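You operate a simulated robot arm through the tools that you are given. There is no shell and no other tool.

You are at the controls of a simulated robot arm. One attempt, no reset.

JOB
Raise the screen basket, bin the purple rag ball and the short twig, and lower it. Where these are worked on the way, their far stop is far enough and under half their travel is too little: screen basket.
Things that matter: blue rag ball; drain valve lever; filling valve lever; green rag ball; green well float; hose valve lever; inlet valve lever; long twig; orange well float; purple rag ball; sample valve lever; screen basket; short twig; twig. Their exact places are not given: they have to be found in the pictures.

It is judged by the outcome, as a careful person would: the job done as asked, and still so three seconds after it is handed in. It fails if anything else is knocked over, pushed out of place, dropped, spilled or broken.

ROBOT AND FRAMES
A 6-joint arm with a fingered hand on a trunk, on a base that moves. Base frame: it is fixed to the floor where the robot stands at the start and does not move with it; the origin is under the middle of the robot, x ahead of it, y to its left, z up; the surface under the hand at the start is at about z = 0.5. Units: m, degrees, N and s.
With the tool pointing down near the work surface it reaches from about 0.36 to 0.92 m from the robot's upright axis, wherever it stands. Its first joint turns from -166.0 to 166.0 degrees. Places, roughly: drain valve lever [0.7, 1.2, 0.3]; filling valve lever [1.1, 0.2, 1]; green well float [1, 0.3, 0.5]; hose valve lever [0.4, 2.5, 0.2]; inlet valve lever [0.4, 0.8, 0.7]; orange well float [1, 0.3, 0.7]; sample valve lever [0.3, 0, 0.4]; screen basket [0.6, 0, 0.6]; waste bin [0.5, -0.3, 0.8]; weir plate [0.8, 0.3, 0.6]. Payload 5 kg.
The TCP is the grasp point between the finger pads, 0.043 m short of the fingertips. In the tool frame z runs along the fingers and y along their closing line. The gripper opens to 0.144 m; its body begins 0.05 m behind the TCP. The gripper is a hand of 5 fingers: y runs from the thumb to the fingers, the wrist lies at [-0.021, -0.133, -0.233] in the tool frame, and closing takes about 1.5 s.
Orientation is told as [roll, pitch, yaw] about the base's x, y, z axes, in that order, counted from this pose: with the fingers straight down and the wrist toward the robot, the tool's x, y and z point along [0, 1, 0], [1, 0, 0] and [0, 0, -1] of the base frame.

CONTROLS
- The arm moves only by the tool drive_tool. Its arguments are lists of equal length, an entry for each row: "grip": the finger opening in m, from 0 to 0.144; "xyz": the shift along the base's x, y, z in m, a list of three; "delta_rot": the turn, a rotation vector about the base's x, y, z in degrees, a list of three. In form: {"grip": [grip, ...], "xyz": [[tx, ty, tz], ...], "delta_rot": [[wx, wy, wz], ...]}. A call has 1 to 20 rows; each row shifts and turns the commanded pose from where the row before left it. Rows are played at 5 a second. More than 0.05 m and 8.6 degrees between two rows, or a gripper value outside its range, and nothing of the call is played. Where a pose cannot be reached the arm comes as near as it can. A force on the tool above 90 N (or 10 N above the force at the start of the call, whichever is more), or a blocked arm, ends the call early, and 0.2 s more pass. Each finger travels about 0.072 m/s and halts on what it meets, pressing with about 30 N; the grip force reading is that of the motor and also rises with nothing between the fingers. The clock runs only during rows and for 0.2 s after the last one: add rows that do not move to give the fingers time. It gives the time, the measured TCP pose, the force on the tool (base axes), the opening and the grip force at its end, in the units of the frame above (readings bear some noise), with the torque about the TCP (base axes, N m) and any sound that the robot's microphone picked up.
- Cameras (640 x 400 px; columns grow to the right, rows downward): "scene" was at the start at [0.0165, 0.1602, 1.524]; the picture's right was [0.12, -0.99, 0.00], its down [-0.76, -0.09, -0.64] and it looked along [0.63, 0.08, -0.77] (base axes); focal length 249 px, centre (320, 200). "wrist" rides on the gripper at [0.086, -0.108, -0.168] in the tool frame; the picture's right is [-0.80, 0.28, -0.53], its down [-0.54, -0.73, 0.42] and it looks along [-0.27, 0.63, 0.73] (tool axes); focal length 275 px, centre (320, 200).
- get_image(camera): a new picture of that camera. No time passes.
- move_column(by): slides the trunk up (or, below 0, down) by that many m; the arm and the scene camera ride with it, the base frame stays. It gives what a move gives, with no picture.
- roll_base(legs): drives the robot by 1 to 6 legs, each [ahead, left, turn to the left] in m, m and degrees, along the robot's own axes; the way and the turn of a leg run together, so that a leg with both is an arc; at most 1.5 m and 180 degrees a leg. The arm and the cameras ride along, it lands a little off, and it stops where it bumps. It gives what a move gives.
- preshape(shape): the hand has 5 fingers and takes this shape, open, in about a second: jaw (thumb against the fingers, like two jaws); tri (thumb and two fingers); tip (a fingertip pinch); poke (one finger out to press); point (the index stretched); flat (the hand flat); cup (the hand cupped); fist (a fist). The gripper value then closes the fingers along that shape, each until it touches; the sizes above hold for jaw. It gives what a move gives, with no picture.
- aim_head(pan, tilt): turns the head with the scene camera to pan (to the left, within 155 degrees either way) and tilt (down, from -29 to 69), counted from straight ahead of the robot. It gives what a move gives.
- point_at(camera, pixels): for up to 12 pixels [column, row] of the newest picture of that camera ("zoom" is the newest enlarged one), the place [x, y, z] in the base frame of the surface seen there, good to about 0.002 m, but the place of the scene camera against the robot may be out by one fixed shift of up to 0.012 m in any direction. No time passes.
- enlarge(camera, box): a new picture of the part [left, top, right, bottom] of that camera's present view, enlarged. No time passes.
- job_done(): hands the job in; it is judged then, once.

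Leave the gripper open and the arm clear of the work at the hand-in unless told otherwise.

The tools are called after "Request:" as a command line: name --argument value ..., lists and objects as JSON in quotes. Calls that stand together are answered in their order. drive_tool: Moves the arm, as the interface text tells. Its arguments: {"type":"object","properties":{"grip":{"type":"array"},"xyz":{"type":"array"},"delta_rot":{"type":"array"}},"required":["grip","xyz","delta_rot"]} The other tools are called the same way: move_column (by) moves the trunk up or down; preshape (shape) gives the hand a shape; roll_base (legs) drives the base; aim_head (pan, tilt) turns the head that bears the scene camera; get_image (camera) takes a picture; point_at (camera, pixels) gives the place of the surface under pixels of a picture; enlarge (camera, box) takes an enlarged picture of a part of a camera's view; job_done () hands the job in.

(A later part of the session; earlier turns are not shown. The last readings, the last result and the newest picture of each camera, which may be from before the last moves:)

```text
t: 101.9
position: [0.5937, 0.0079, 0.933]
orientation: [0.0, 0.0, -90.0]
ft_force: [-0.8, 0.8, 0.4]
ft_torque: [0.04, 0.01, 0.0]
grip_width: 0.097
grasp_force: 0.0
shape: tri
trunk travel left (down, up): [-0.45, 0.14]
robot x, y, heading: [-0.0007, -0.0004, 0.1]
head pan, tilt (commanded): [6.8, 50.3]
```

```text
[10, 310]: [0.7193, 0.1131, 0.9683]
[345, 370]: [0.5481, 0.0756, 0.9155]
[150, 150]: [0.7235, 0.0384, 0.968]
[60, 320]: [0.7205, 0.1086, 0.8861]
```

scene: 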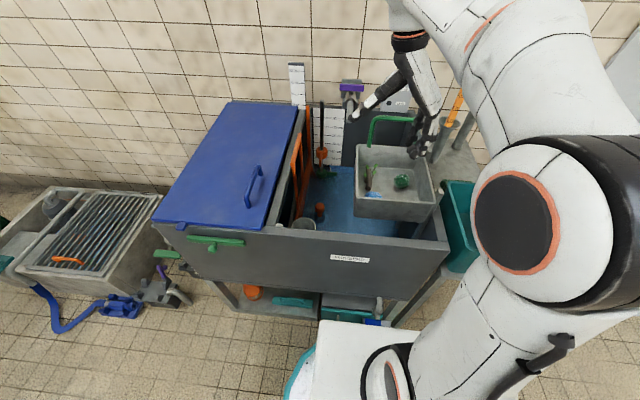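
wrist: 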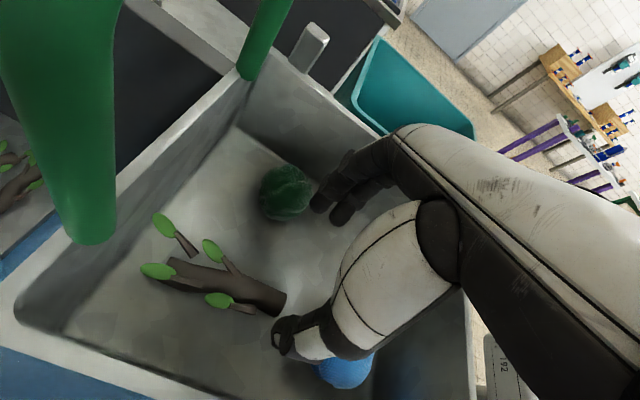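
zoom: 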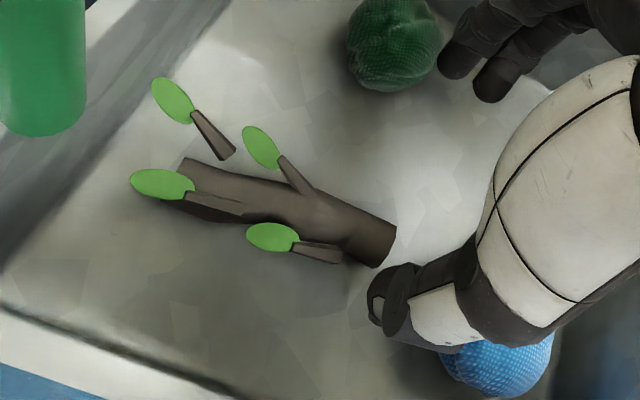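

The twig now runs from (0.603, 0.047) to (0.683, 0.059), so there is room for the thumb (0.055 m to the wall at its front). I'll narrow the opening to 0.045 while moving +y 0.034 and +x 0.014, so the thumb stays left and the fingers right of the trunk, away from the green ball.

Request:
drive_tool --grip '[0.09, 0.08, 0.07, 0.06, 0.05, 0.045, 0.045]' --xyz '[[0, 0.006, 0], [0, 0.006, 0], [0, 0.006, 0], [0.004, 0.006, 0], [0.005, 0.006, 0], [0.005, 0.004, 0], [0, 0, 0]]' --delta_rot '[[0, 0, 0], [0, 0, 0], [0, 0, 0], [0, 0, 0], [0, 0, 0], [0, 0, 0], [0, 0, 0]]'

Request:
get_image --camera "wrist"

Request:
enlarge --camera "wrist" --box '[170, 160, 360, 380]'

```text
t: 103.5
position: [0.6082, 0.0406, 0.9326]
orientation: [0.0, 0.0, -90.0]
ft_force: [-0.1, -0.1, -0.6]
ft_torque: [-0.02, 0.02, 0.02]
grip_width: 0.0453
grasp_force: 0.1
shape: tri
trunk travel left (down, up): [-0.45, 0.14]
robot x, y, heading: [-0.0002, -0.002, 0.2]
head pan, tilt (commanded): [6.8, 50.3]
```

```text
taken
```

wrist: 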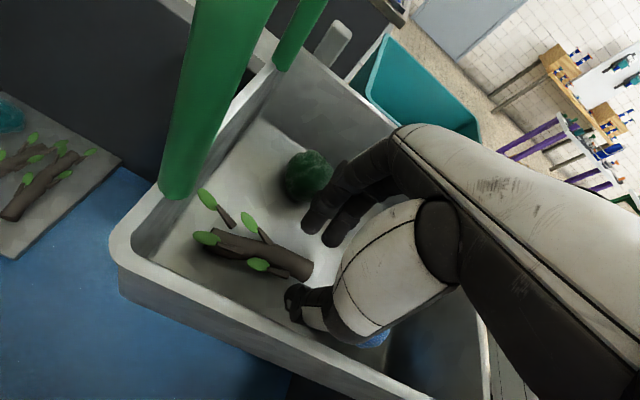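

```text
1.82 times, centred on (265, 270) of wrist
```

zoom: 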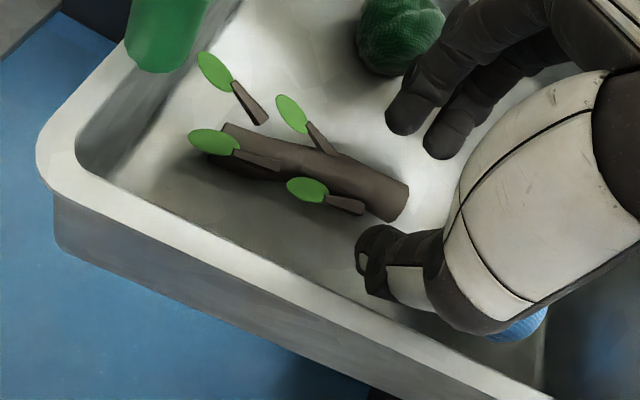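

Request:
point_at --camera "zoom" --pixels '[[395, 205], [370, 190], [330, 175], [280, 160], [235, 140], [385, 218], [400, 120], [440, 145], [372, 250], [365, 270], [405, 40], [350, 280]]'

Request:
enlarge --camera "scene" --box '[340, 120, 440, 230]'

```text
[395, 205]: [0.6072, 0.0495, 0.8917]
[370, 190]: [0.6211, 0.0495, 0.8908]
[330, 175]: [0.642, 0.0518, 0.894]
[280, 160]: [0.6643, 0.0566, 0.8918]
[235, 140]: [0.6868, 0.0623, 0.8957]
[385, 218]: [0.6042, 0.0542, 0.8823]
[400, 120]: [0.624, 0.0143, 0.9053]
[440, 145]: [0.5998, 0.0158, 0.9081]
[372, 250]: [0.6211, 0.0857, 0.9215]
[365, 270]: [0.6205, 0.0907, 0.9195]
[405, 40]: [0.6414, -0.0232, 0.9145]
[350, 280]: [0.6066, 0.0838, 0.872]
```

```text
3.64 times, centred on (390, 175) of scene
```

zoom: 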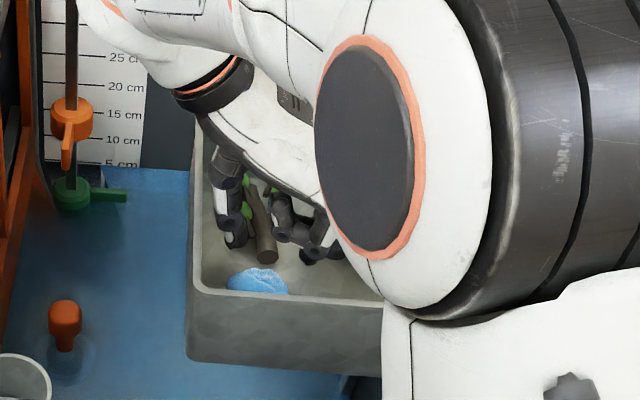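

The trunk's front part is now between thumb (left) and index (right). I'll lower 0.013 to bring the tips near the basket floor.

Request:
drive_tool --grip '[0.045, 0.045, 0.045, 0.045]' --xyz '[[0.003, 0, -0.004], [0, 0, -0.005], [0, 0, -0.004], [0, 0, 0]]' --delta_rot '[[0, 0, 0], [0, 0, 0], [0, 0, 0], [0, 0, 0]]'

Request:
get_image --camera "wrist"

Request:
enlarge --camera "wrist" --box '[170, 160, 360, 380]'

Request:
point_at --camera "zoom" --pixels '[[395, 205], [370, 190], [330, 175], [400, 120], [375, 250], [100, 200], [405, 40]]'

```text
t: 104.5
position: [0.6118, 0.0412, 0.92]
orientation: [-0.1, 0.1, -90.1]
ft_force: [0.2, -0.2, -0.3]
ft_torque: [0.03, 0.02, 0.03]
grip_width: 0.0454
grasp_force: 0.1
shape: tri
trunk travel left (down, up): [-0.45, 0.14]
robot x, y, heading: [-0.0027, 0.0004, 0.0]
head pan, tilt (commanded): [6.8, 50.3]
```

```text
taken
```

wrist: 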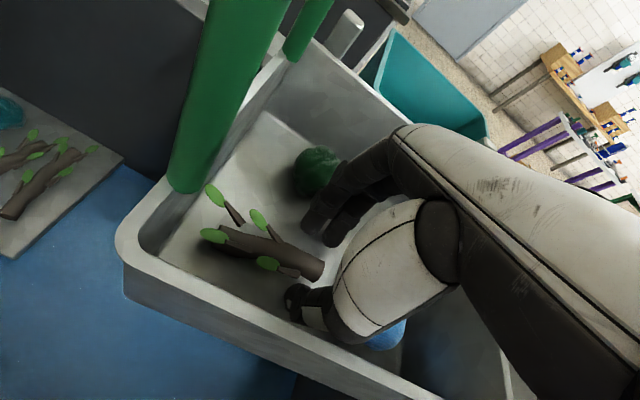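

```text
1.82 times, centred on (265, 270) of wrist
```

zoom: 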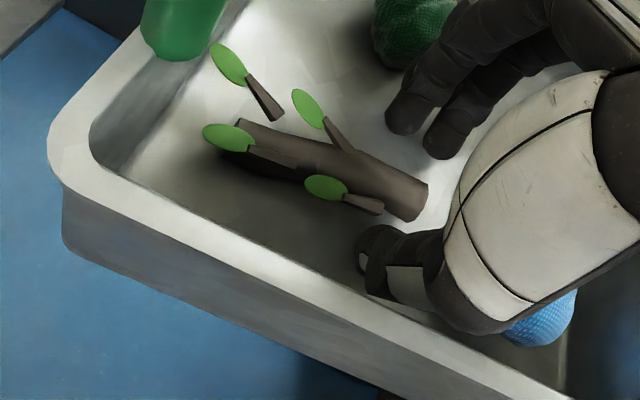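

```text
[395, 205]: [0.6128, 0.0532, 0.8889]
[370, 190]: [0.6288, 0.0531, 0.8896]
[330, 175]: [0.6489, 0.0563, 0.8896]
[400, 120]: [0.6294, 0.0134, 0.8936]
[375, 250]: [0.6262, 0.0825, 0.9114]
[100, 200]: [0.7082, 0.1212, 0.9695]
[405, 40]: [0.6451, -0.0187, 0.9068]
```

No contact so far; the tips are level with the trunk. Closing slowly on the twig.

Request:
drive_tool --grip '[0.04, 0.035, 0.03, 0.025, 0.02, 0.015, 0.01, 0.005, 0.0, 0.0, 0.0]' --xyz '[[0, 0, 0], [0, 0, 0], [0, 0, 0], [0, 0, 0], [0, 0, 0], [0, 0, 0], [0, 0, 0], [0, 0, 0], [0, 0, 0], [0, 0, 0], [0, 0, 0]]' --delta_rot '[[0, 0, 0], [0, 0, 0], [0, 0, 0], [0, 0, 0], [0, 0, 0], [0, 0, 0], [0, 0, 0], [0, 0, 0], [0, 0, 0], [0, 0, 0], [0, 0, 0]]'

Request:
get_image --camera "wrist"

Request:
enlarge --camera "wrist" --box '[170, 160, 360, 380]'

```text
t: 106.9
position: [0.6116, 0.0396, 0.9199]
orientation: [-0.1, -0.1, -89.9]
ft_force: [0.1, -1.1, 0.2]
ft_torque: [0.02, 0.01, 0.01]
grip_width: 0.0167
grasp_force: 29.8
shape: tri
trunk travel left (down, up): [-0.45, 0.14]
robot x, y, heading: [0.0021, 0.0032, 0.0]
head pan, tilt (commanded): [6.8, 50.3]
```

```text
taken
```

wrist: 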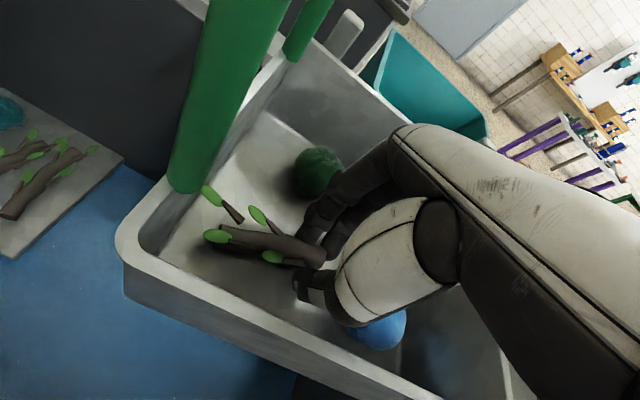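

```text
1.82 times, centred on (265, 270) of wrist
```

zoom: 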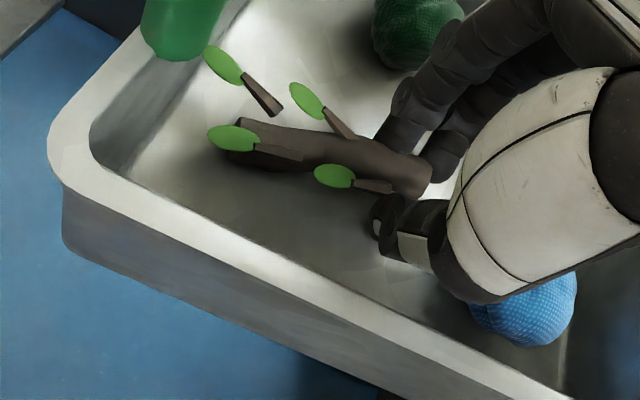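

Gripped: opening 0.0167 at 30 N, on the trunk. I'll lift slowly 0.06 (staying below the handle bar), and look.

Request:
drive_tool --grip '[0.0, 0.0, 0.0, 0.0, 0.0, 0.0]' --xyz '[[0, 0, 0.006], [-0.002, 0, 0.012], [-0.003, 0, 0.014], [-0.003, 0, 0.014], [-0.004, -0.002, 0.014], [0, 0, 0]]' --delta_rot '[[0, 0, 0], [0, 0, 0], [0, 0, 0], [0, 0, 0], [0, 0, 0], [0, 0, 0]]'

Request:
get_image --camera "wrist"

Request:
point_at --camera "wrist" --pixels '[[305, 255], [260, 240], [225, 235], [330, 175], [130, 260]]'

```text
t: 108.3
position: [0.6, 0.0409, 0.9801]
orientation: [0.0, 0.0, -90.0]
ft_force: [-0.6, 0.4, -0.5]
ft_torque: [-0.01, -0.02, 0.0]
grip_width: 0.0168
grasp_force: 29.7
shape: tri
trunk travel left (down, up): [-0.45, 0.14]
robot x, y, heading: [0.0016, 0.0011, 0.1]
head pan, tilt (commanded): [6.8, 50.3]
```

```text
taken
```

wrist: 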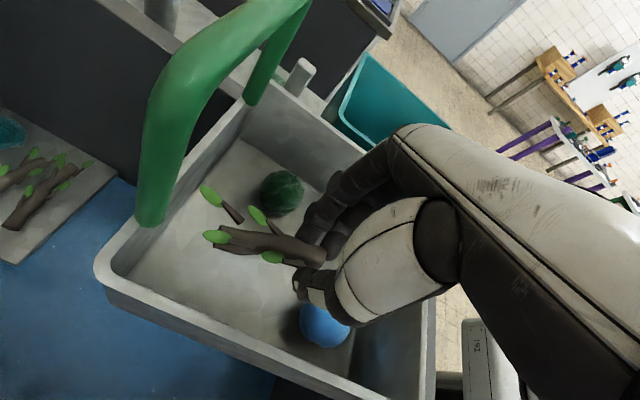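

```text
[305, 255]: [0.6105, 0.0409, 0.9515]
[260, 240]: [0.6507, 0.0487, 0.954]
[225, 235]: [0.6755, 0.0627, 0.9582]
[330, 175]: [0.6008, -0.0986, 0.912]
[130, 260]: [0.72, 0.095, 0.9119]
```

The twig is clear of the floor and held steadily. I'll move a little back from the handle and raise to z ≈ 1.15.

Request:
drive_tool --grip '[0.0, 0.0, 0.0, 0.0, 0.0, 0.0, 0.0, 0.0]' --xyz '[[-0.015, -0.002, 0.01], [-0.015, -0.002, 0.015], [0, 0, 0.02], [0, 0, 0.03], [0, 0, 0.035], [0, 0, 0.035], [0, 0, 0.025], [0, 0, 0]]' --delta_rot '[[0, 0, 0], [0, 0, 0], [0, 0, 0], [0, 0, 0], [0, 0, 0], [0, 0, 0], [0, 0, 0], [0, 0, 0]]'

Request:
get_image --camera "wrist"

Request:
get_image --camera "scene"

```text
t: 110.1
position: [0.5694, 0.0347, 1.1512]
orientation: [0.0, 0.0, -90.0]
ft_force: [-0.3, -0.7, 0.0]
ft_torque: [0.0, 0.0, 0.03]
grip_width: 0.0165
grasp_force: 30.6
shape: tri
trunk travel left (down, up): [-0.45, 0.14]
robot x, y, heading: [-0.0013, 0.0008, -0.1]
head pan, tilt (commanded): [6.8, 50.3]
```

```text
taken
```

wrist: 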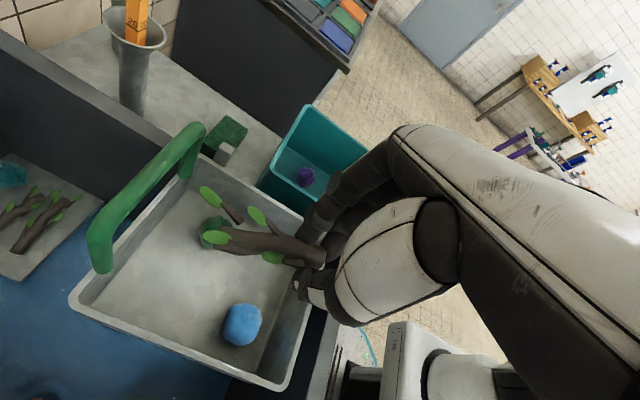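

```text
taken
```

scene: 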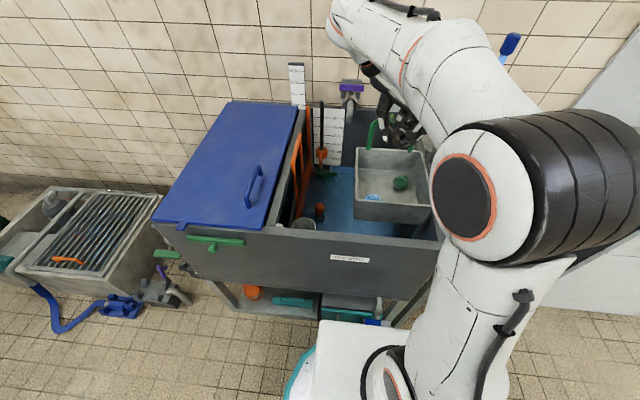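

Now I'll carry the twig over the bin, to about (0.47, -0.30).

Request:
drive_tool --grip '[0.0, 0.0, 0.0, 0.0, 0.0, 0.0, 0.0, 0.0, 0.0, 0.0, 0.0]' --xyz '[[-0.01, -0.03, 0], [-0.01, -0.034, 0], [-0.01, -0.034, 0], [-0.01, -0.034, 0], [-0.01, -0.034, 0], [-0.01, -0.034, 0], [-0.01, -0.034, 0], [-0.01, -0.034, 0], [-0.01, -0.034, 0], [-0.01, -0.033, 0], [0, 0, 0]]' --delta_rot '[[0, 0, 0], [0, 0, 0], [0, 0, 0], [0, 0, 0], [0, 0, 0], [0, 0, 0], [0, 0, 0], [0, 0, 0], [0, 0, 0], [0, 0, 0], [0, 0, 0]]'

Request:
get_image --camera "wrist"

Request:
get_image --camera "scene"

```text
t: 112.5
position: [0.4707, -0.2996, 1.1476]
orientation: [-0.1, -0.1, -90.0]
ft_force: [-0.4, 0.3, -0.2]
ft_torque: [0.0, 0.0, 0.01]
grip_width: 0.0158
grasp_force: 30.1
shape: tri
trunk travel left (down, up): [-0.45, 0.14]
robot x, y, heading: [0.0024, 0.0025, 0.1]
head pan, tilt (commanded): [6.8, 50.3]
```

```text
taken
```

wrist: 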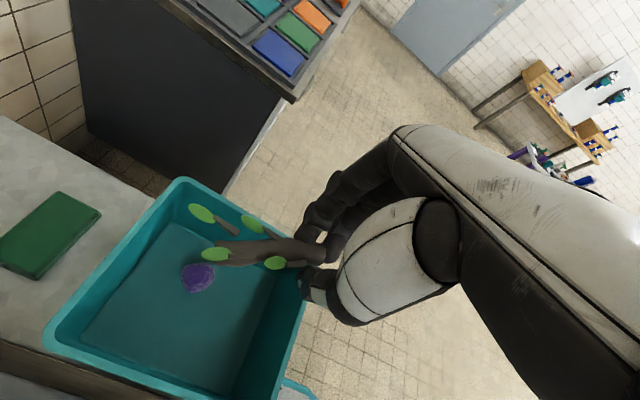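

```text
taken
```

scene: 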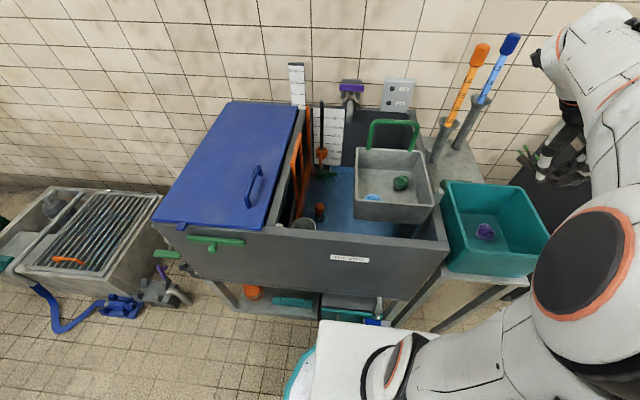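

I'm above the bin. I'll shift +0.018 in x to centre the twig in the bin and lower to z ≈ 0.915.

Request:
drive_tool --grip '[0.0, 0.0, 0.0, 0.0, 0.0, 0.0, 0.0]' --xyz '[[0.018, 0, -0.03], [0, 0, -0.045], [0, 0, -0.045], [0, 0, -0.045], [0, 0, -0.04], [0, 0, -0.03], [0, 0, 0]]' --delta_rot '[[0, 0, 0], [0, 0, 0], [0, 0, 0], [0, 0, 0], [0, 0, 0], [0, 0, 0], [0, 0, 0]]'

Request:
get_image --camera "wrist"

Request:
get_image --camera "scene"

```text
t: 114.1
position: [0.4879, -0.3019, 0.916]
orientation: [0.0, 0.0, -89.9]
ft_force: [0.2, 0.0, 0.4]
ft_torque: [0.01, -0.02, -0.03]
grip_width: 0.0155
grasp_force: 29.8
shape: tri
trunk travel left (down, up): [-0.45, 0.14]
robot x, y, heading: [-0.0016, -0.0005, -0.1]
head pan, tilt (commanded): [6.8, 50.3]
```

```text
taken
```

wrist: 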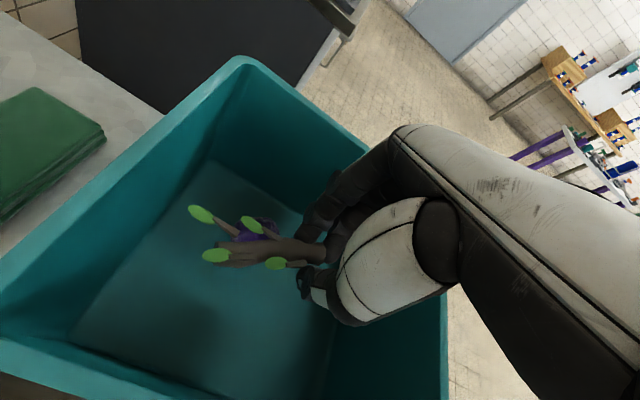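

```text
taken
```

scene: 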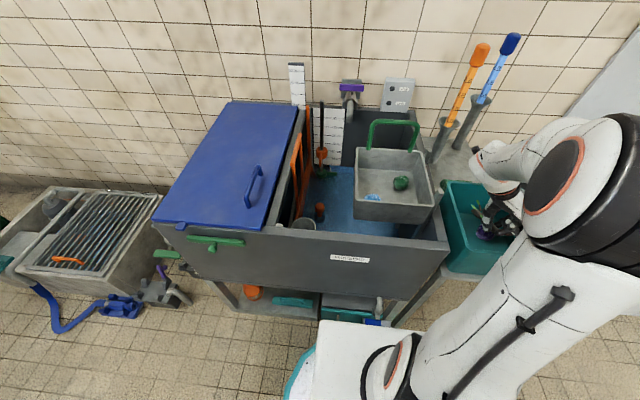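

The twig is inside the bin, below the rim. I'll open to 0.08 to release it and look.

Request:
drive_tool --grip '[0.015, 0.025, 0.04, 0.055, 0.07, 0.08, 0.08, 0.08]' --xyz '[[0, 0, 0], [0, 0, 0], [0, 0, 0], [0, 0, 0], [0, 0, 0], [0, 0, 0], [0, 0, 0], [0, 0, 0]]' --delta_rot '[[0, 0, 0], [0, 0, 0], [0, 0, 0], [0, 0, 0], [0, 0, 0], [0, 0, 0], [0, 0, 0], [0, 0, 0]]'

Request:
get_image --camera "wrist"

```text
t: 115.9
position: [0.4872, -0.3009, 0.9172]
orientation: [0.0, 0.0, -89.9]
ft_force: [-0.1, -0.4, 0.6]
ft_torque: [0.02, -0.02, -0.02]
grip_width: 0.0795
grasp_force: 0.0
shape: tri
trunk travel left (down, up): [-0.45, 0.14]
robot x, y, heading: [-0.0001, -0.003, 0.1]
head pan, tilt (commanded): [6.8, 50.3]
```

```text
taken
```

wrist: 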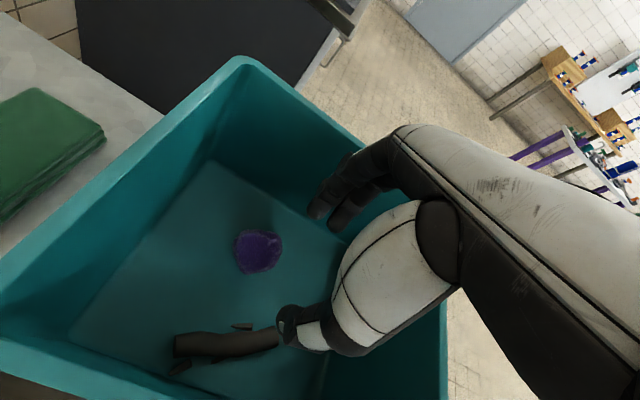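

The twig lies on the bin floor next to the purple ball. I'll rise clear, go back to jaw and yaw 0, and return above the handle to lower the basket.

Request:
drive_tool --grip '[0.08, 0.08, 0.08, 0.08, 0.08, 0.08, 0.08, 0.08]' --xyz '[[0, 0, 0.03], [0, 0, 0.04], [0, 0, 0.045], [0, 0, 0.045], [0, 0, 0.045], [0, 0, 0.045], [0, 0, 0.035], [0, 0, 0]]' --delta_rot '[[0, 0, 0], [0, 0, 0], [0, 0, 0], [0, 0, 0], [0, 0, 0], [0, 0, 0], [0, 0, 0], [0, 0, 0]]'

Request:
preshape --shape "jaw"

Request:
drive_tool --grip '[0.144, 0.144, 0.144, 0.144, 0.144, 0.144, 0.144, 0.144, 0.144, 0.144, 0.144, 0.144]' --xyz '[[0.02, 0.028, 0], [0.02, 0.028, 0], [0.02, 0.028, 0], [0.02, 0.028, 0], [0.02, 0.028, 0], [0.02, 0.028, 0], [0.02, 0.028, 0], [0.02, 0.028, 0], [0.02, 0.028, 0], [0.02, 0.028, 0], [0.031, 0.041, 0], [0, 0, 0]]' --delta_rot '[[0, 0, 8.2], [0, 0, 8.2], [0, 0, 8.2], [0, 0, 8.2], [0, 0, 8.2], [0, 0, 8.2], [0, 0, 8.2], [0, 0, 8.2], [0, 0, 8.2], [0, 0, 8.2], [0, 0, 8.0], [0, 0, 0]]'

Request:
get_image --camera "wrist"

Request:
get_image --camera "scene"

```text
t: 117.7
position: [0.4893, -0.3007, 1.2006]
orientation: [-0.1, 0.0, -90.1]
ft_force: [0.1, 1.0, 0.3]
ft_torque: [-0.01, -0.01, 0.0]
grip_width: 0.0796
grasp_force: 0.0
shape: tri
trunk travel left (down, up): [-0.45, 0.14]
robot x, y, heading: [-0.0023, -0.0009, 0.0]
head pan, tilt (commanded): [6.8, 50.3]
```

```text
t: 118.6
position: [0.4894, -0.3006, 1.1998]
orientation: [0.0, 0.0, -90.0]
ft_force: [0.4, -0.3, 0.0]
ft_torque: [0.01, 0.0, -0.03]
grip_width: 0.1438
grasp_force: 0.0
shape: jaw
trunk travel left (down, up): [-0.45, 0.14]
robot x, y, heading: [-0.0025, 0.0032, 0.2]
head pan, tilt (commanded): [6.8, 50.3]
```

```text
refused: row 11 steps farther than a row can; nothing moved
```

```text
taken
```

wrist: 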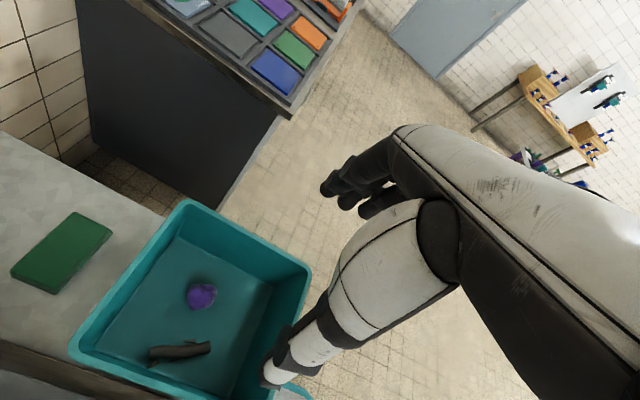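

```text
taken
```

scene: 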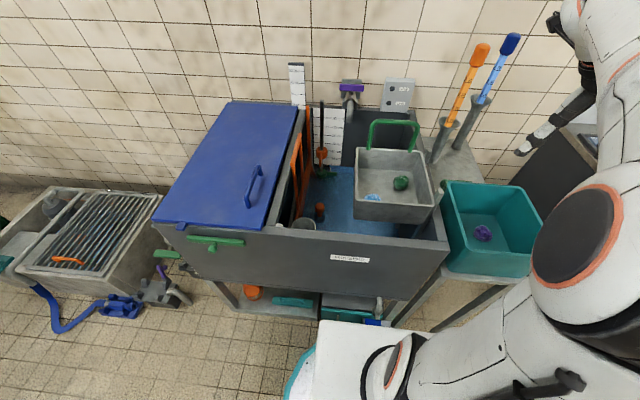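

Both items are in the bin. That last move was refused because one row was too long, so I'll redo it with smaller steps.

Request:
drive_tool --grip '[0.144, 0.144, 0.144, 0.144, 0.144, 0.144, 0.144, 0.144, 0.144, 0.144, 0.144, 0.144, 0.144]' --xyz '[[0.0193, 0.0268, 0], [0.0193, 0.0268, 0], [0.0193, 0.0268, 0], [0.0193, 0.0268, 0], [0.0193, 0.0268, 0], [0.0193, 0.0268, 0], [0.0193, 0.0268, 0], [0.0193, 0.0268, 0], [0.0193, 0.0268, 0], [0.0193, 0.0268, 0], [0.0193, 0.0268, 0], [0.0193, 0.0268, 0], [0, 0, 0]]' --delta_rot '[[0, 0, 8.2], [0, 0, 8.2], [0, 0, 8.2], [0, 0, 8.2], [0, 0, 8.2], [0, 0, 8.2], [0, 0, 8.2], [0, 0, 8.2], [0, 0, 8.2], [0, 0, 8.2], [0, 0, 8.0], [0, 0, 0], [0, 0, 0]]'

Request:
get_image --camera "wrist"

Request:
get_image --camera "scene"

```text
t: 121.4
position: [0.719, 0.0226, 1.2012]
orientation: [0.0, 0.0, 0.0]
ft_force: [-0.7, -0.1, -0.7]
ft_torque: [-0.04, 0.03, -0.01]
grip_width: 0.144
grasp_force: 0.1
shape: jaw
trunk travel left (down, up): [-0.45, 0.14]
robot x, y, heading: [0.0026, 0.0018, 0.2]
head pan, tilt (commanded): [6.8, 50.3]
```

```text
taken
```

wrist: 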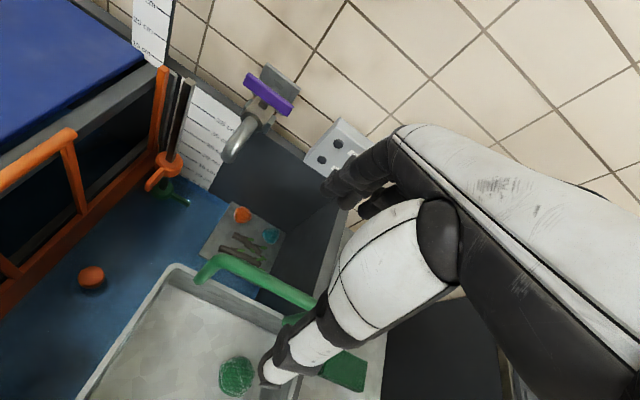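

```text
taken
```

scene: 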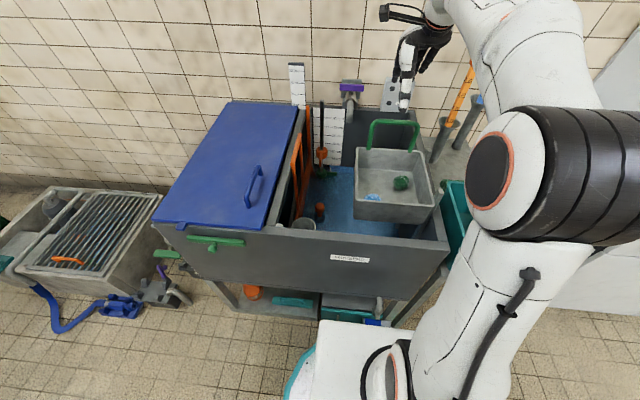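

I'll measure the handle bar's place again.

Request:
point_at --camera "wrist" --pixels '[[225, 262], [250, 275], [275, 287], [300, 298], [175, 268]]'

```text
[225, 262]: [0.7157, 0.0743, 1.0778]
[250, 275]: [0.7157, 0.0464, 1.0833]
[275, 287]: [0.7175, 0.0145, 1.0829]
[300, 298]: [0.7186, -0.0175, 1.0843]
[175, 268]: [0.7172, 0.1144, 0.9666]
```

The bar is at x ≈ 0.718, top z ≈ 1.083. I'll go down to z ≈ 1.076 and close on it.

Request:
drive_tool --grip '[0.144, 0.144, 0.144, 0.144, 0.144]' --xyz '[[0, 0, -0.03], [0, 0, -0.035], [0, 0, -0.035], [0, 0, -0.025], [0, 0, 0]]' --delta_rot '[[0, 0, 0], [0, 0, 0], [0, 0, 0], [0, 0, 0], [0, 0, 0]]'

Request:
drive_tool --grip '[0.11, 0.08, 0.05, 0.02, 0.0, 0.0, 0.0, 0.0, 0.0, 0.0]' --xyz '[[0, 0, 0], [0, 0, 0], [0, 0, 0], [0, 0, 0], [0, 0, 0], [0, 0, 0], [0, 0, 0], [0, 0, 0], [0, 0, 0], [0, 0, 0]]' --delta_rot '[[0, 0, 0], [0, 0, 0], [0, 0, 0], [0, 0, 0], [0, 0, 0], [0, 0, 0], [0, 0, 0], [0, 0, 0], [0, 0, 0], [0, 0, 0]]'

Request:
get_image --camera "wrist"

```text
t: 122.6
position: [0.7214, 0.0228, 1.0754]
orientation: [0.0, 0.1, 0.0]
ft_force: [0.8, -0.5, -0.1]
ft_torque: [0.02, 0.0, -0.01]
grip_width: 0.1438
grasp_force: 0.0
shape: jaw
trunk travel left (down, up): [-0.45, 0.14]
robot x, y, heading: [-0.0027, -0.0005, -0.1]
head pan, tilt (commanded): [6.8, 50.3]
```

```text
t: 124.8
position: [0.7208, 0.0226, 1.0756]
orientation: [-0.1, 0.0, 0.0]
ft_force: [-1.4, 0.3, -2.8]
ft_torque: [0.0, -0.01, 0.13]
grip_width: 0.0
grasp_force: 29.8
shape: jaw
trunk travel left (down, up): [-0.45, 0.14]
robot x, y, heading: [0.0025, 0.0026, 0.1]
head pan, tilt (commanded): [6.8, 50.3]
```

```text
taken
```

wrist: 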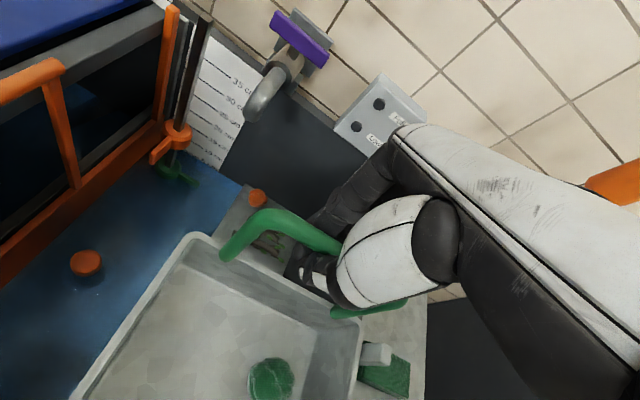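

The handle is caged again. I'll lower the basket gently 0.13 m and check.

Request:
drive_tool --grip '[0.0, 0.0, 0.0, 0.0, 0.0, 0.0, 0.0, 0.0, 0.0, 0.0, 0.0, 0.0]' --xyz '[[0, 0, -0.008], [0, 0, -0.012], [0, 0, -0.012], [0, 0, -0.012], [0, 0, -0.012], [0, 0, -0.012], [0, 0, -0.012], [0, 0, -0.012], [0, 0, -0.012], [0, 0, -0.012], [0, 0, -0.012], [0, 0, 0]]' --delta_rot '[[0, 0, 0], [0, 0, 0], [0, 0, 0], [0, 0, 0], [0, 0, 0], [0, 0, 0], [0, 0, 0], [0, 0, 0], [0, 0, 0], [0, 0, 0], [0, 0, 0], [0, 0, 0]]'

Request:
get_image --camera "wrist"

Request:
get_image --camera "scene"

```text
t: 127.4
position: [0.7206, 0.0205, 0.9458]
orientation: [0.0, 0.1, -0.1]
ft_force: [0.3, -0.4, 1.1]
ft_torque: [0.02, 0.03, 0.04]
grip_width: 0.0
grasp_force: 30.5
shape: jaw
trunk travel left (down, up): [-0.45, 0.14]
robot x, y, heading: [0.0001, 0.0053, 0.0]
head pan, tilt (commanded): [6.8, 50.3]
```

```text
taken
```

wrist: 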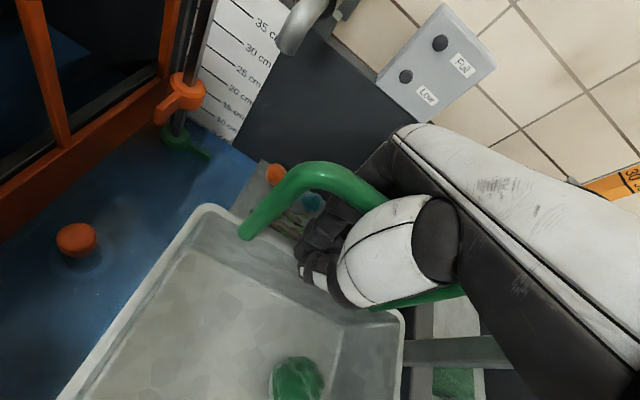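

```text
taken
```

scene: 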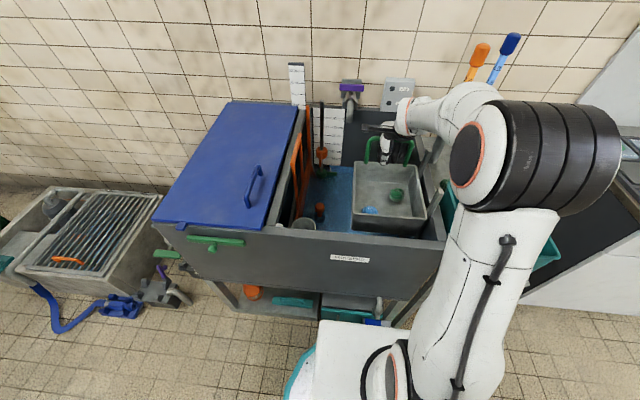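

The bar has risen towards the palm within the cage, so the basket moved less than the hand. I'll measure.

Request:
point_at --camera "wrist" --pixels '[[215, 215], [275, 185], [320, 168], [345, 178], [170, 260], [120, 320]]'

```text
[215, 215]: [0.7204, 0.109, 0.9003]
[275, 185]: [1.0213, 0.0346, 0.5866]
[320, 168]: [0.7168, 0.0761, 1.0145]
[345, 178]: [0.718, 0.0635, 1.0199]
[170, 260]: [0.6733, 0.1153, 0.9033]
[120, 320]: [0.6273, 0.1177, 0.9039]
```

The rim is at 0.902 and the bar now sits up against the palm. For a clean finish I'll open, rise above the bar, and press it down from above with the closed hand instead.

Request:
drive_tool --grip '[0.03, 0.06, 0.09, 0.12, 0.144, 0.144, 0.144, 0.144, 0.144, 0.144, 0.144]' --xyz '[[0, 0, 0.002], [0, 0, 0], [0, 0, 0], [0, 0, 0], [0, 0, 0], [0, 0, 0.02], [0, 0, 0.03], [0, 0, 0.035], [0, 0, 0.035], [0, 0, 0.025], [0, 0, 0]]' --delta_rot '[[0, 0, 0], [0, 0, 0], [0, 0, 0], [0, 0, 0], [0, 0, 0], [0, 0, 0], [0, 0, 0], [0, 0, 0], [0, 0, 0], [0, 0, 0], [0, 0, 0]]'

Request:
get_image --camera "wrist"

Request:
point_at --camera "wrist" --pixels '[[225, 262], [250, 272], [275, 284], [300, 298], [170, 280]]'

```text
t: 129.8
position: [0.7198, 0.0221, 1.0939]
orientation: [0.0, 0.1, 0.0]
ft_force: [0.4, -0.2, -0.2]
ft_torque: [0.02, 0.0, 0.02]
grip_width: 0.1437
grasp_force: 0.0
shape: jaw
trunk travel left (down, up): [-0.45, 0.14]
robot x, y, heading: [-0.0027, 0.0018, 0.2]
head pan, tilt (commanded): [6.8, 50.3]
```

```text
taken
```

wrist: 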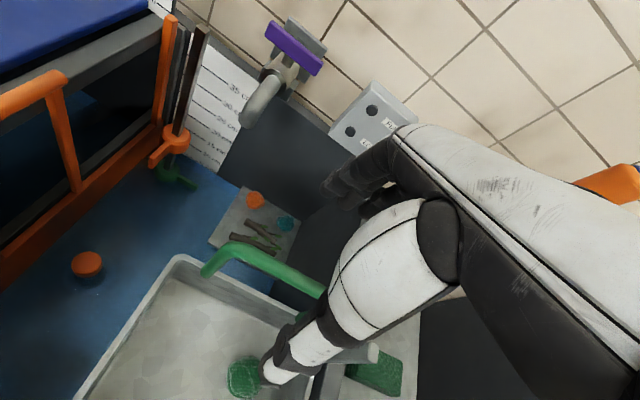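

```text
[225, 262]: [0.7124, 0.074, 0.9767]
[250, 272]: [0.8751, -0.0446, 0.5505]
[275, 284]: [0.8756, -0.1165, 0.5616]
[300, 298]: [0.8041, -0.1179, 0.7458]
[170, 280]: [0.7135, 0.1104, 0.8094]
```

Request:
point_at --camera "wrist" --pixels '[[235, 247], [260, 256], [285, 267], [310, 282], [180, 262], [150, 290]]'

```text
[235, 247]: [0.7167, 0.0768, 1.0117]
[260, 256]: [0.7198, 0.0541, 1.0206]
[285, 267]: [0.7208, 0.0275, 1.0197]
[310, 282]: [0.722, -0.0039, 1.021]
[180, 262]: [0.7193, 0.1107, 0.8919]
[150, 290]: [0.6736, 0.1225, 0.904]
```

The handle top is at 1.0205. I'll close the hand here (fingertips at about 1.05) and then press down gently.

Request:
drive_tool --grip '[0.11, 0.08, 0.05, 0.02, 0.0, 0.0, 0.0, 0.0, 0.0]' --xyz '[[0, 0, 0], [0, 0, 0], [0, 0, 0], [0, 0, 0], [0, 0, 0], [0, 0, 0], [0, 0, 0], [0, 0, 0], [0, 0, 0]]' --delta_rot '[[0, 0, 0], [0, 0, 0], [0, 0, 0], [0, 0, 0], [0, 0, 0], [0, 0, 0], [0, 0, 0], [0, 0, 0], [0, 0, 0]]'

Request:
drive_tool --grip '[0.0, 0.0, 0.0, 0.0, 0.0, 0.0, 0.0, 0.0]' --xyz '[[0, 0, -0.01], [0, 0, -0.01], [0, 0, -0.01], [0, 0, -0.01], [0, 0, -0.01], [0, 0, -0.01], [0, 0, -0.01], [0, 0, 0]]' --delta_rot '[[0, 0, 0], [0, 0, 0], [0, 0, 0], [0, 0, 0], [0, 0, 0], [0, 0, 0], [0, 0, 0], [0, 0, 0]]'

Request:
get_image --camera "wrist"

Request:
enlarge --camera "scene" --box '[330, 90, 450, 240]'

```text
t: 131.8
position: [0.7192, 0.0205, 1.0948]
orientation: [-0.1, 0.0, 0.0]
ft_force: [-0.3, -0.5, 0.3]
ft_torque: [-0.03, 0.0, 0.0]
grip_width: 0.0001
grasp_force: 30.0
shape: jaw
trunk travel left (down, up): [-0.45, 0.14]
robot x, y, heading: [-0.001, 0.001, -0.1]
head pan, tilt (commanded): [6.8, 50.3]
```

```text
t: 133.6
position: [0.7203, 0.0199, 1.0221]
orientation: [-0.1, 0.1, 0.0]
ft_force: [-1.7, 0.4, 1.6]
ft_torque: [-0.01, 0.01, 0.01]
grip_width: 0.0001
grasp_force: 29.4
shape: jaw
trunk travel left (down, up): [-0.45, 0.14]
robot x, y, heading: [-0.0019, -0.0012, -0.0]
head pan, tilt (commanded): [6.8, 50.3]
```

```text
taken
```

wrist: 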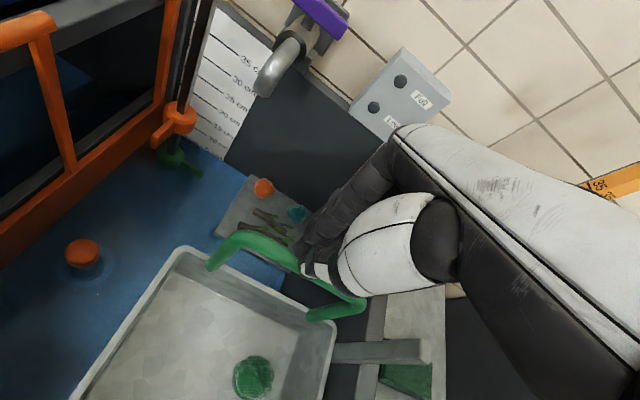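

```text
2.67 times, centred on (390, 165) of scene
```

zoom: 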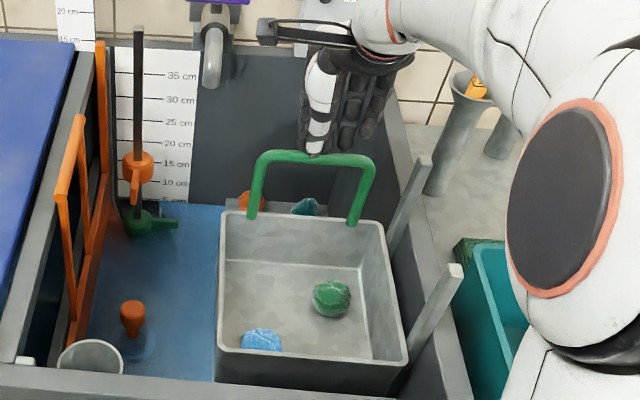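

Pressing works: the basket goes down with about 1.6 N and the balls inside stay put. I'll continue another 0.1 m.

Request:
drive_tool --grip '[0.0, 0.0, 0.0, 0.0, 0.0, 0.0, 0.0, 0.0, 0.0, 0.0, 0.0]' --xyz '[[0, 0, -0.01], [0, 0, -0.01], [0, 0, -0.01], [0, 0, -0.01], [0, 0, -0.01], [0, 0, -0.01], [0, 0, -0.01], [0, 0, -0.01], [0, 0, -0.01], [0, 0, -0.01], [0, 0, 0]]' --delta_rot '[[0, 0, 0], [0, 0, 0], [0, 0, 0], [0, 0, 0], [0, 0, 0], [0, 0, 0], [0, 0, 0], [0, 0, 0], [0, 0, 0], [0, 0, 0], [0, 0, 0]]'

Request:
get_image --camera "wrist"

Request:
enlarge --camera "scene" --box '[330, 90, 450, 240]'

```text
t: 136.0
position: [0.7206, 0.0211, 0.9233]
orientation: [0.0, 0.1, -0.1]
ft_force: [0.4, 0.7, 0.3]
ft_torque: [-0.05, 0.06, 0.0]
grip_width: 0.0
grasp_force: 29.9
shape: jaw
trunk travel left (down, up): [-0.45, 0.14]
robot x, y, heading: [0.0011, 0.0003, 0.2]
head pan, tilt (commanded): [6.8, 50.3]
```

```text
taken
```

wrist: 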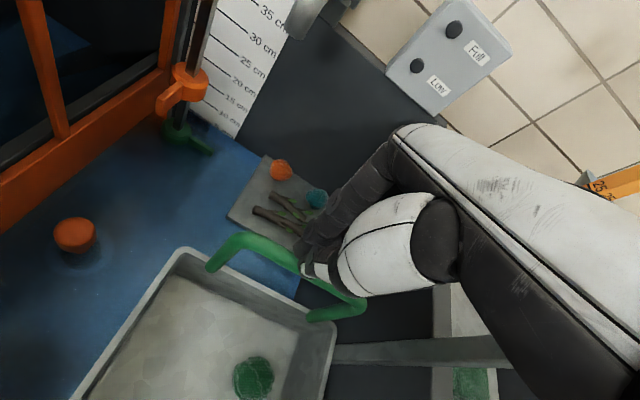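

```text
2.67 times, centred on (390, 165) of scene
```

zoom: 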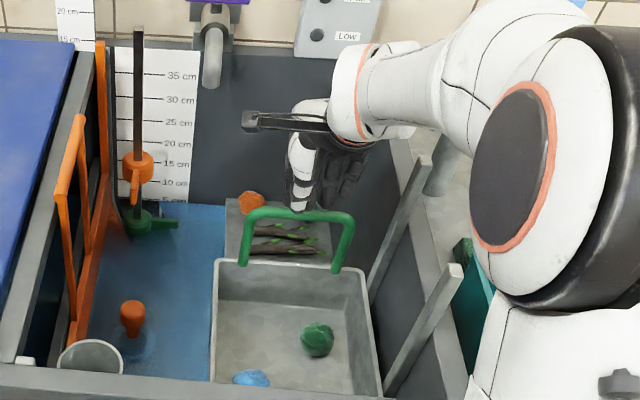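

It follows well. The handle top is near 0.88, and the bottom position was 0.795. I'll continue down in small steps until the stop is felt.

Request:
drive_tool --grip '[0.0, 0.0, 0.0, 0.0, 0.0, 0.0, 0.0, 0.0, 0.0, 0.0]' --xyz '[[0, 0, -0.01], [0, 0, -0.01], [0, 0, -0.01], [0, 0, -0.01], [0, 0, -0.01], [0, 0, -0.01], [0, 0, -0.01], [0, 0, -0.005], [0, 0, -0.004], [0, 0, 0]]' --delta_rot '[[0, 0, 0], [0, 0, 0], [0, 0, 0], [0, 0, 0], [0, 0, 0], [0, 0, 0], [0, 0, 0], [0, 0, 0], [0, 0, 0], [0, 0, 0]]'

Request:
get_image --camera "wrist"

Request:
point_at --camera "wrist" --pixels '[[230, 238], [260, 246], [190, 258], [150, 300]]'

```text
t: 138.2
position: [0.7195, 0.0204, 0.8452]
orientation: [0.0, 0.0, 0.0]
ft_force: [-0.9, 1.0, 2.4]
ft_torque: [0.04, 0.03, -0.02]
grip_width: 0.0001
grasp_force: 30.2
shape: jaw
trunk travel left (down, up): [-0.45, 0.14]
robot x, y, heading: [0.0014, -0.0003, 0.0]
head pan, tilt (commanded): [6.8, 50.3]
```

```text
taken
```

wrist: 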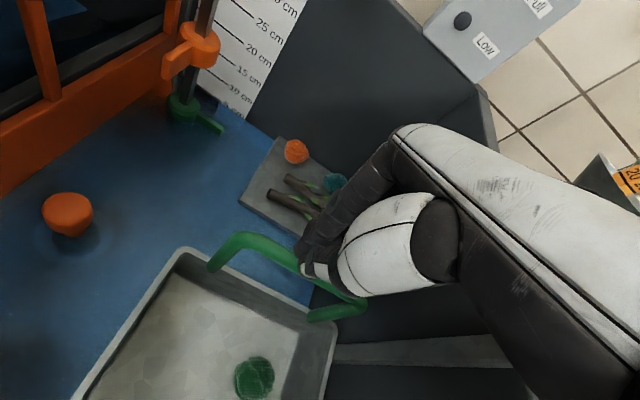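

```text
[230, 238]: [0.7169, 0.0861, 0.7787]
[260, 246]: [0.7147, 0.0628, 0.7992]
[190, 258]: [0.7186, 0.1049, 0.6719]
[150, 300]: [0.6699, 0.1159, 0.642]
```

The handle is at about 0.80, a few mm from the bottom. I'll press on in 0.003 steps until the force rises.

Request:
drive_tool --grip '[0.0, 0.0, 0.0, 0.0, 0.0, 0.0]' --xyz '[[0, 0, -0.003], [0, 0, -0.003], [0, 0, -0.003], [0, 0, -0.002], [0, 0, 0], [0, 0, 0]]' --delta_rot '[[0, 0, 0], [0, 0, 0], [0, 0, 0], [0, 0, 0], [0, 0, 0], [0, 0, 0]]'

Request:
get_image --camera "wrist"

Request:
point_at --camera "wrist" --pixels '[[255, 242], [270, 250], [185, 252], [150, 290], [140, 300]]'

```text
t: 139.6
position: [0.7204, 0.0208, 0.8361]
orientation: [0.0, -0.3, 0.1]
ft_force: [1.1, -2.1, 20.7]
ft_torque: [-0.22, -0.03, 0.01]
grip_width: 0.0
grasp_force: 29.8
shape: jaw
trunk travel left (down, up): [-0.45, 0.14]
robot x, y, heading: [0.0011, -0.0006, -0.1]
head pan, tilt (commanded): [6.8, 50.3]
```

```text
taken
```

wrist: 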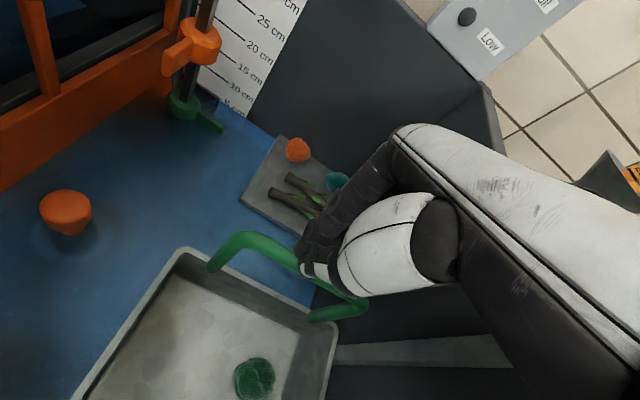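

```text
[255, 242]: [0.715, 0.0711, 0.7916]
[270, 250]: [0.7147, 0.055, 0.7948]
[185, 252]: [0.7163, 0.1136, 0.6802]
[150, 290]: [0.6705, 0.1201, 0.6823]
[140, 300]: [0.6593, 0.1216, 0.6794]
```

Bottom stop reached: 20.7 N, handle top 0.795, rim 0.680, same as at the start. I'll lift the hand slowly off the bar and check that the basket stays.

Request:
drive_tool --grip '[0.0, 0.0, 0.0, 0.0, 0.0, 0.0, 0.0, 0.0]' --xyz '[[0, 0, 0.005], [0, 0, 0.01], [0, 0, 0.015], [0, 0, 0.02], [0, 0, 0.03], [0, 0, 0.04], [0, 0, 0.04], [0, 0, 0]]' --delta_rot '[[0, 0, 0], [0, 0, 0], [0, 0, 0], [0, 0, 0], [0, 0, 0], [0, 0, 0], [0, 0, 0], [0, 0, 0]]'

Request:
get_image --camera "wrist"

Request:
point_at --camera "wrist" --pixels '[[250, 262], [275, 275], [205, 260], [170, 310]]'

```text
t: 141.4
position: [0.7204, 0.0224, 0.9948]
orientation: [0.0, 0.0, 0.0]
ft_force: [-0.8, 0.0, 1.1]
ft_torque: [-0.04, -0.03, 0.0]
grip_width: 0.0
grasp_force: 30.0
shape: jaw
trunk travel left (down, up): [-0.45, 0.14]
robot x, y, heading: [-0.0036, 0.004, -0.0]
head pan, tilt (commanded): [6.8, 50.3]
```

```text
taken
```

wrist: 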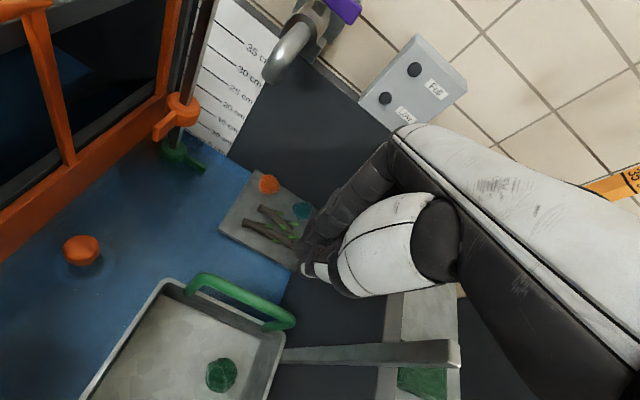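

```text
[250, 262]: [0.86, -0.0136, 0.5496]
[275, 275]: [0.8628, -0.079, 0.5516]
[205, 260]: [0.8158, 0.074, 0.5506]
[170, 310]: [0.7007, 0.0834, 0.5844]
```

The basket stays down. I'll rise to about z 1.235, open the hand, and move back to a clear position for a final check.

Request:
drive_tool --grip '[0.03, 0.06, 0.09, 0.12, 0.144, 0.144, 0.144, 0.144]' --xyz '[[0, 0, 0.04], [0, 0, 0.04], [0, 0, 0.04], [0, 0, 0.04], [0, 0, 0.04], [0, 0, 0.04], [0, 0, 0], [0, 0, 0]]' --delta_rot '[[0, 0, 0], [0, 0, 0], [0, 0, 0], [0, 0, 0], [0, 0, 0], [0, 0, 0], [0, 0, 0], [0, 0, 0]]'

Request:
drive_tool --grip '[0.144, 0.144, 0.144, 0.144, 0.144, 0.144]' --xyz '[[-0.04, -0.01, 0], [-0.04, -0.01, 0], [-0.04, -0.01, 0], [-0.04, -0.01, 0], [-0.04, -0.01, 0], [0, 0, 0]]' --delta_rot '[[0, 0, 0], [0, 0, 0], [0, 0, 0], [0, 0, 0], [0, 0, 0], [0, 0, 0]]'

Request:
get_image --camera "wrist"

Request:
get_image --camera "scene"

```text
t: 143.2
position: [0.72, 0.0218, 1.2343]
orientation: [0.0, 0.0, 0.0]
ft_force: [0.8, -0.6, 0.1]
ft_torque: [-0.02, 0.02, 0.04]
grip_width: 0.1436
grasp_force: 0.0
shape: jaw
trunk travel left (down, up): [-0.45, 0.14]
robot x, y, heading: [-0.0014, 0.0002, 0.1]
head pan, tilt (commanded): [6.8, 50.3]
```

```text
t: 144.6
position: [0.5179, -0.0298, 1.2331]
orientation: [0.0, 0.0, 0.0]
ft_force: [-0.3, 0.3, 0.5]
ft_torque: [0.03, -0.03, 0.01]
grip_width: 0.1437
grasp_force: 0.0
shape: jaw
trunk travel left (down, up): [-0.45, 0.14]
robot x, y, heading: [0.0019, 0.0004, -0.2]
head pan, tilt (commanded): [6.8, 50.3]
```

```text
taken
```

wrist: 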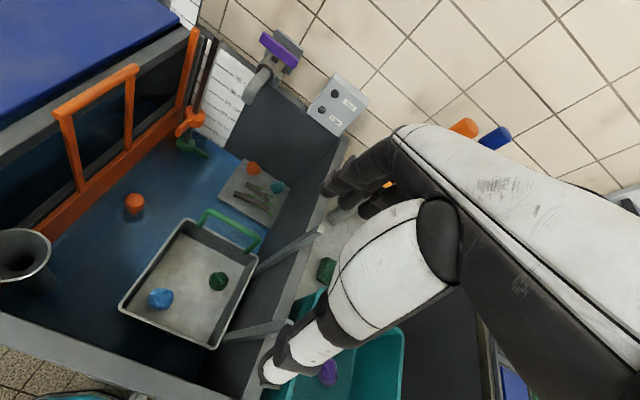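

```text
taken
```

scene: 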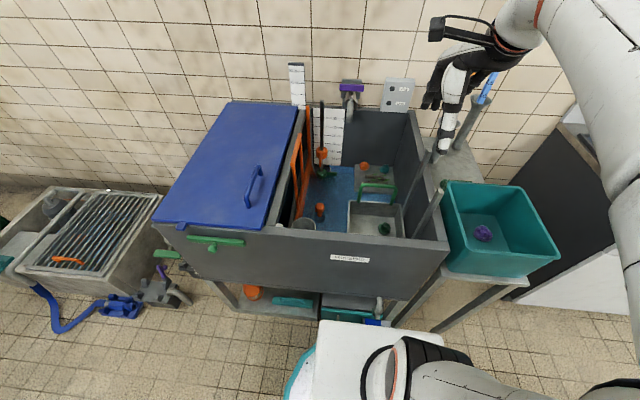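

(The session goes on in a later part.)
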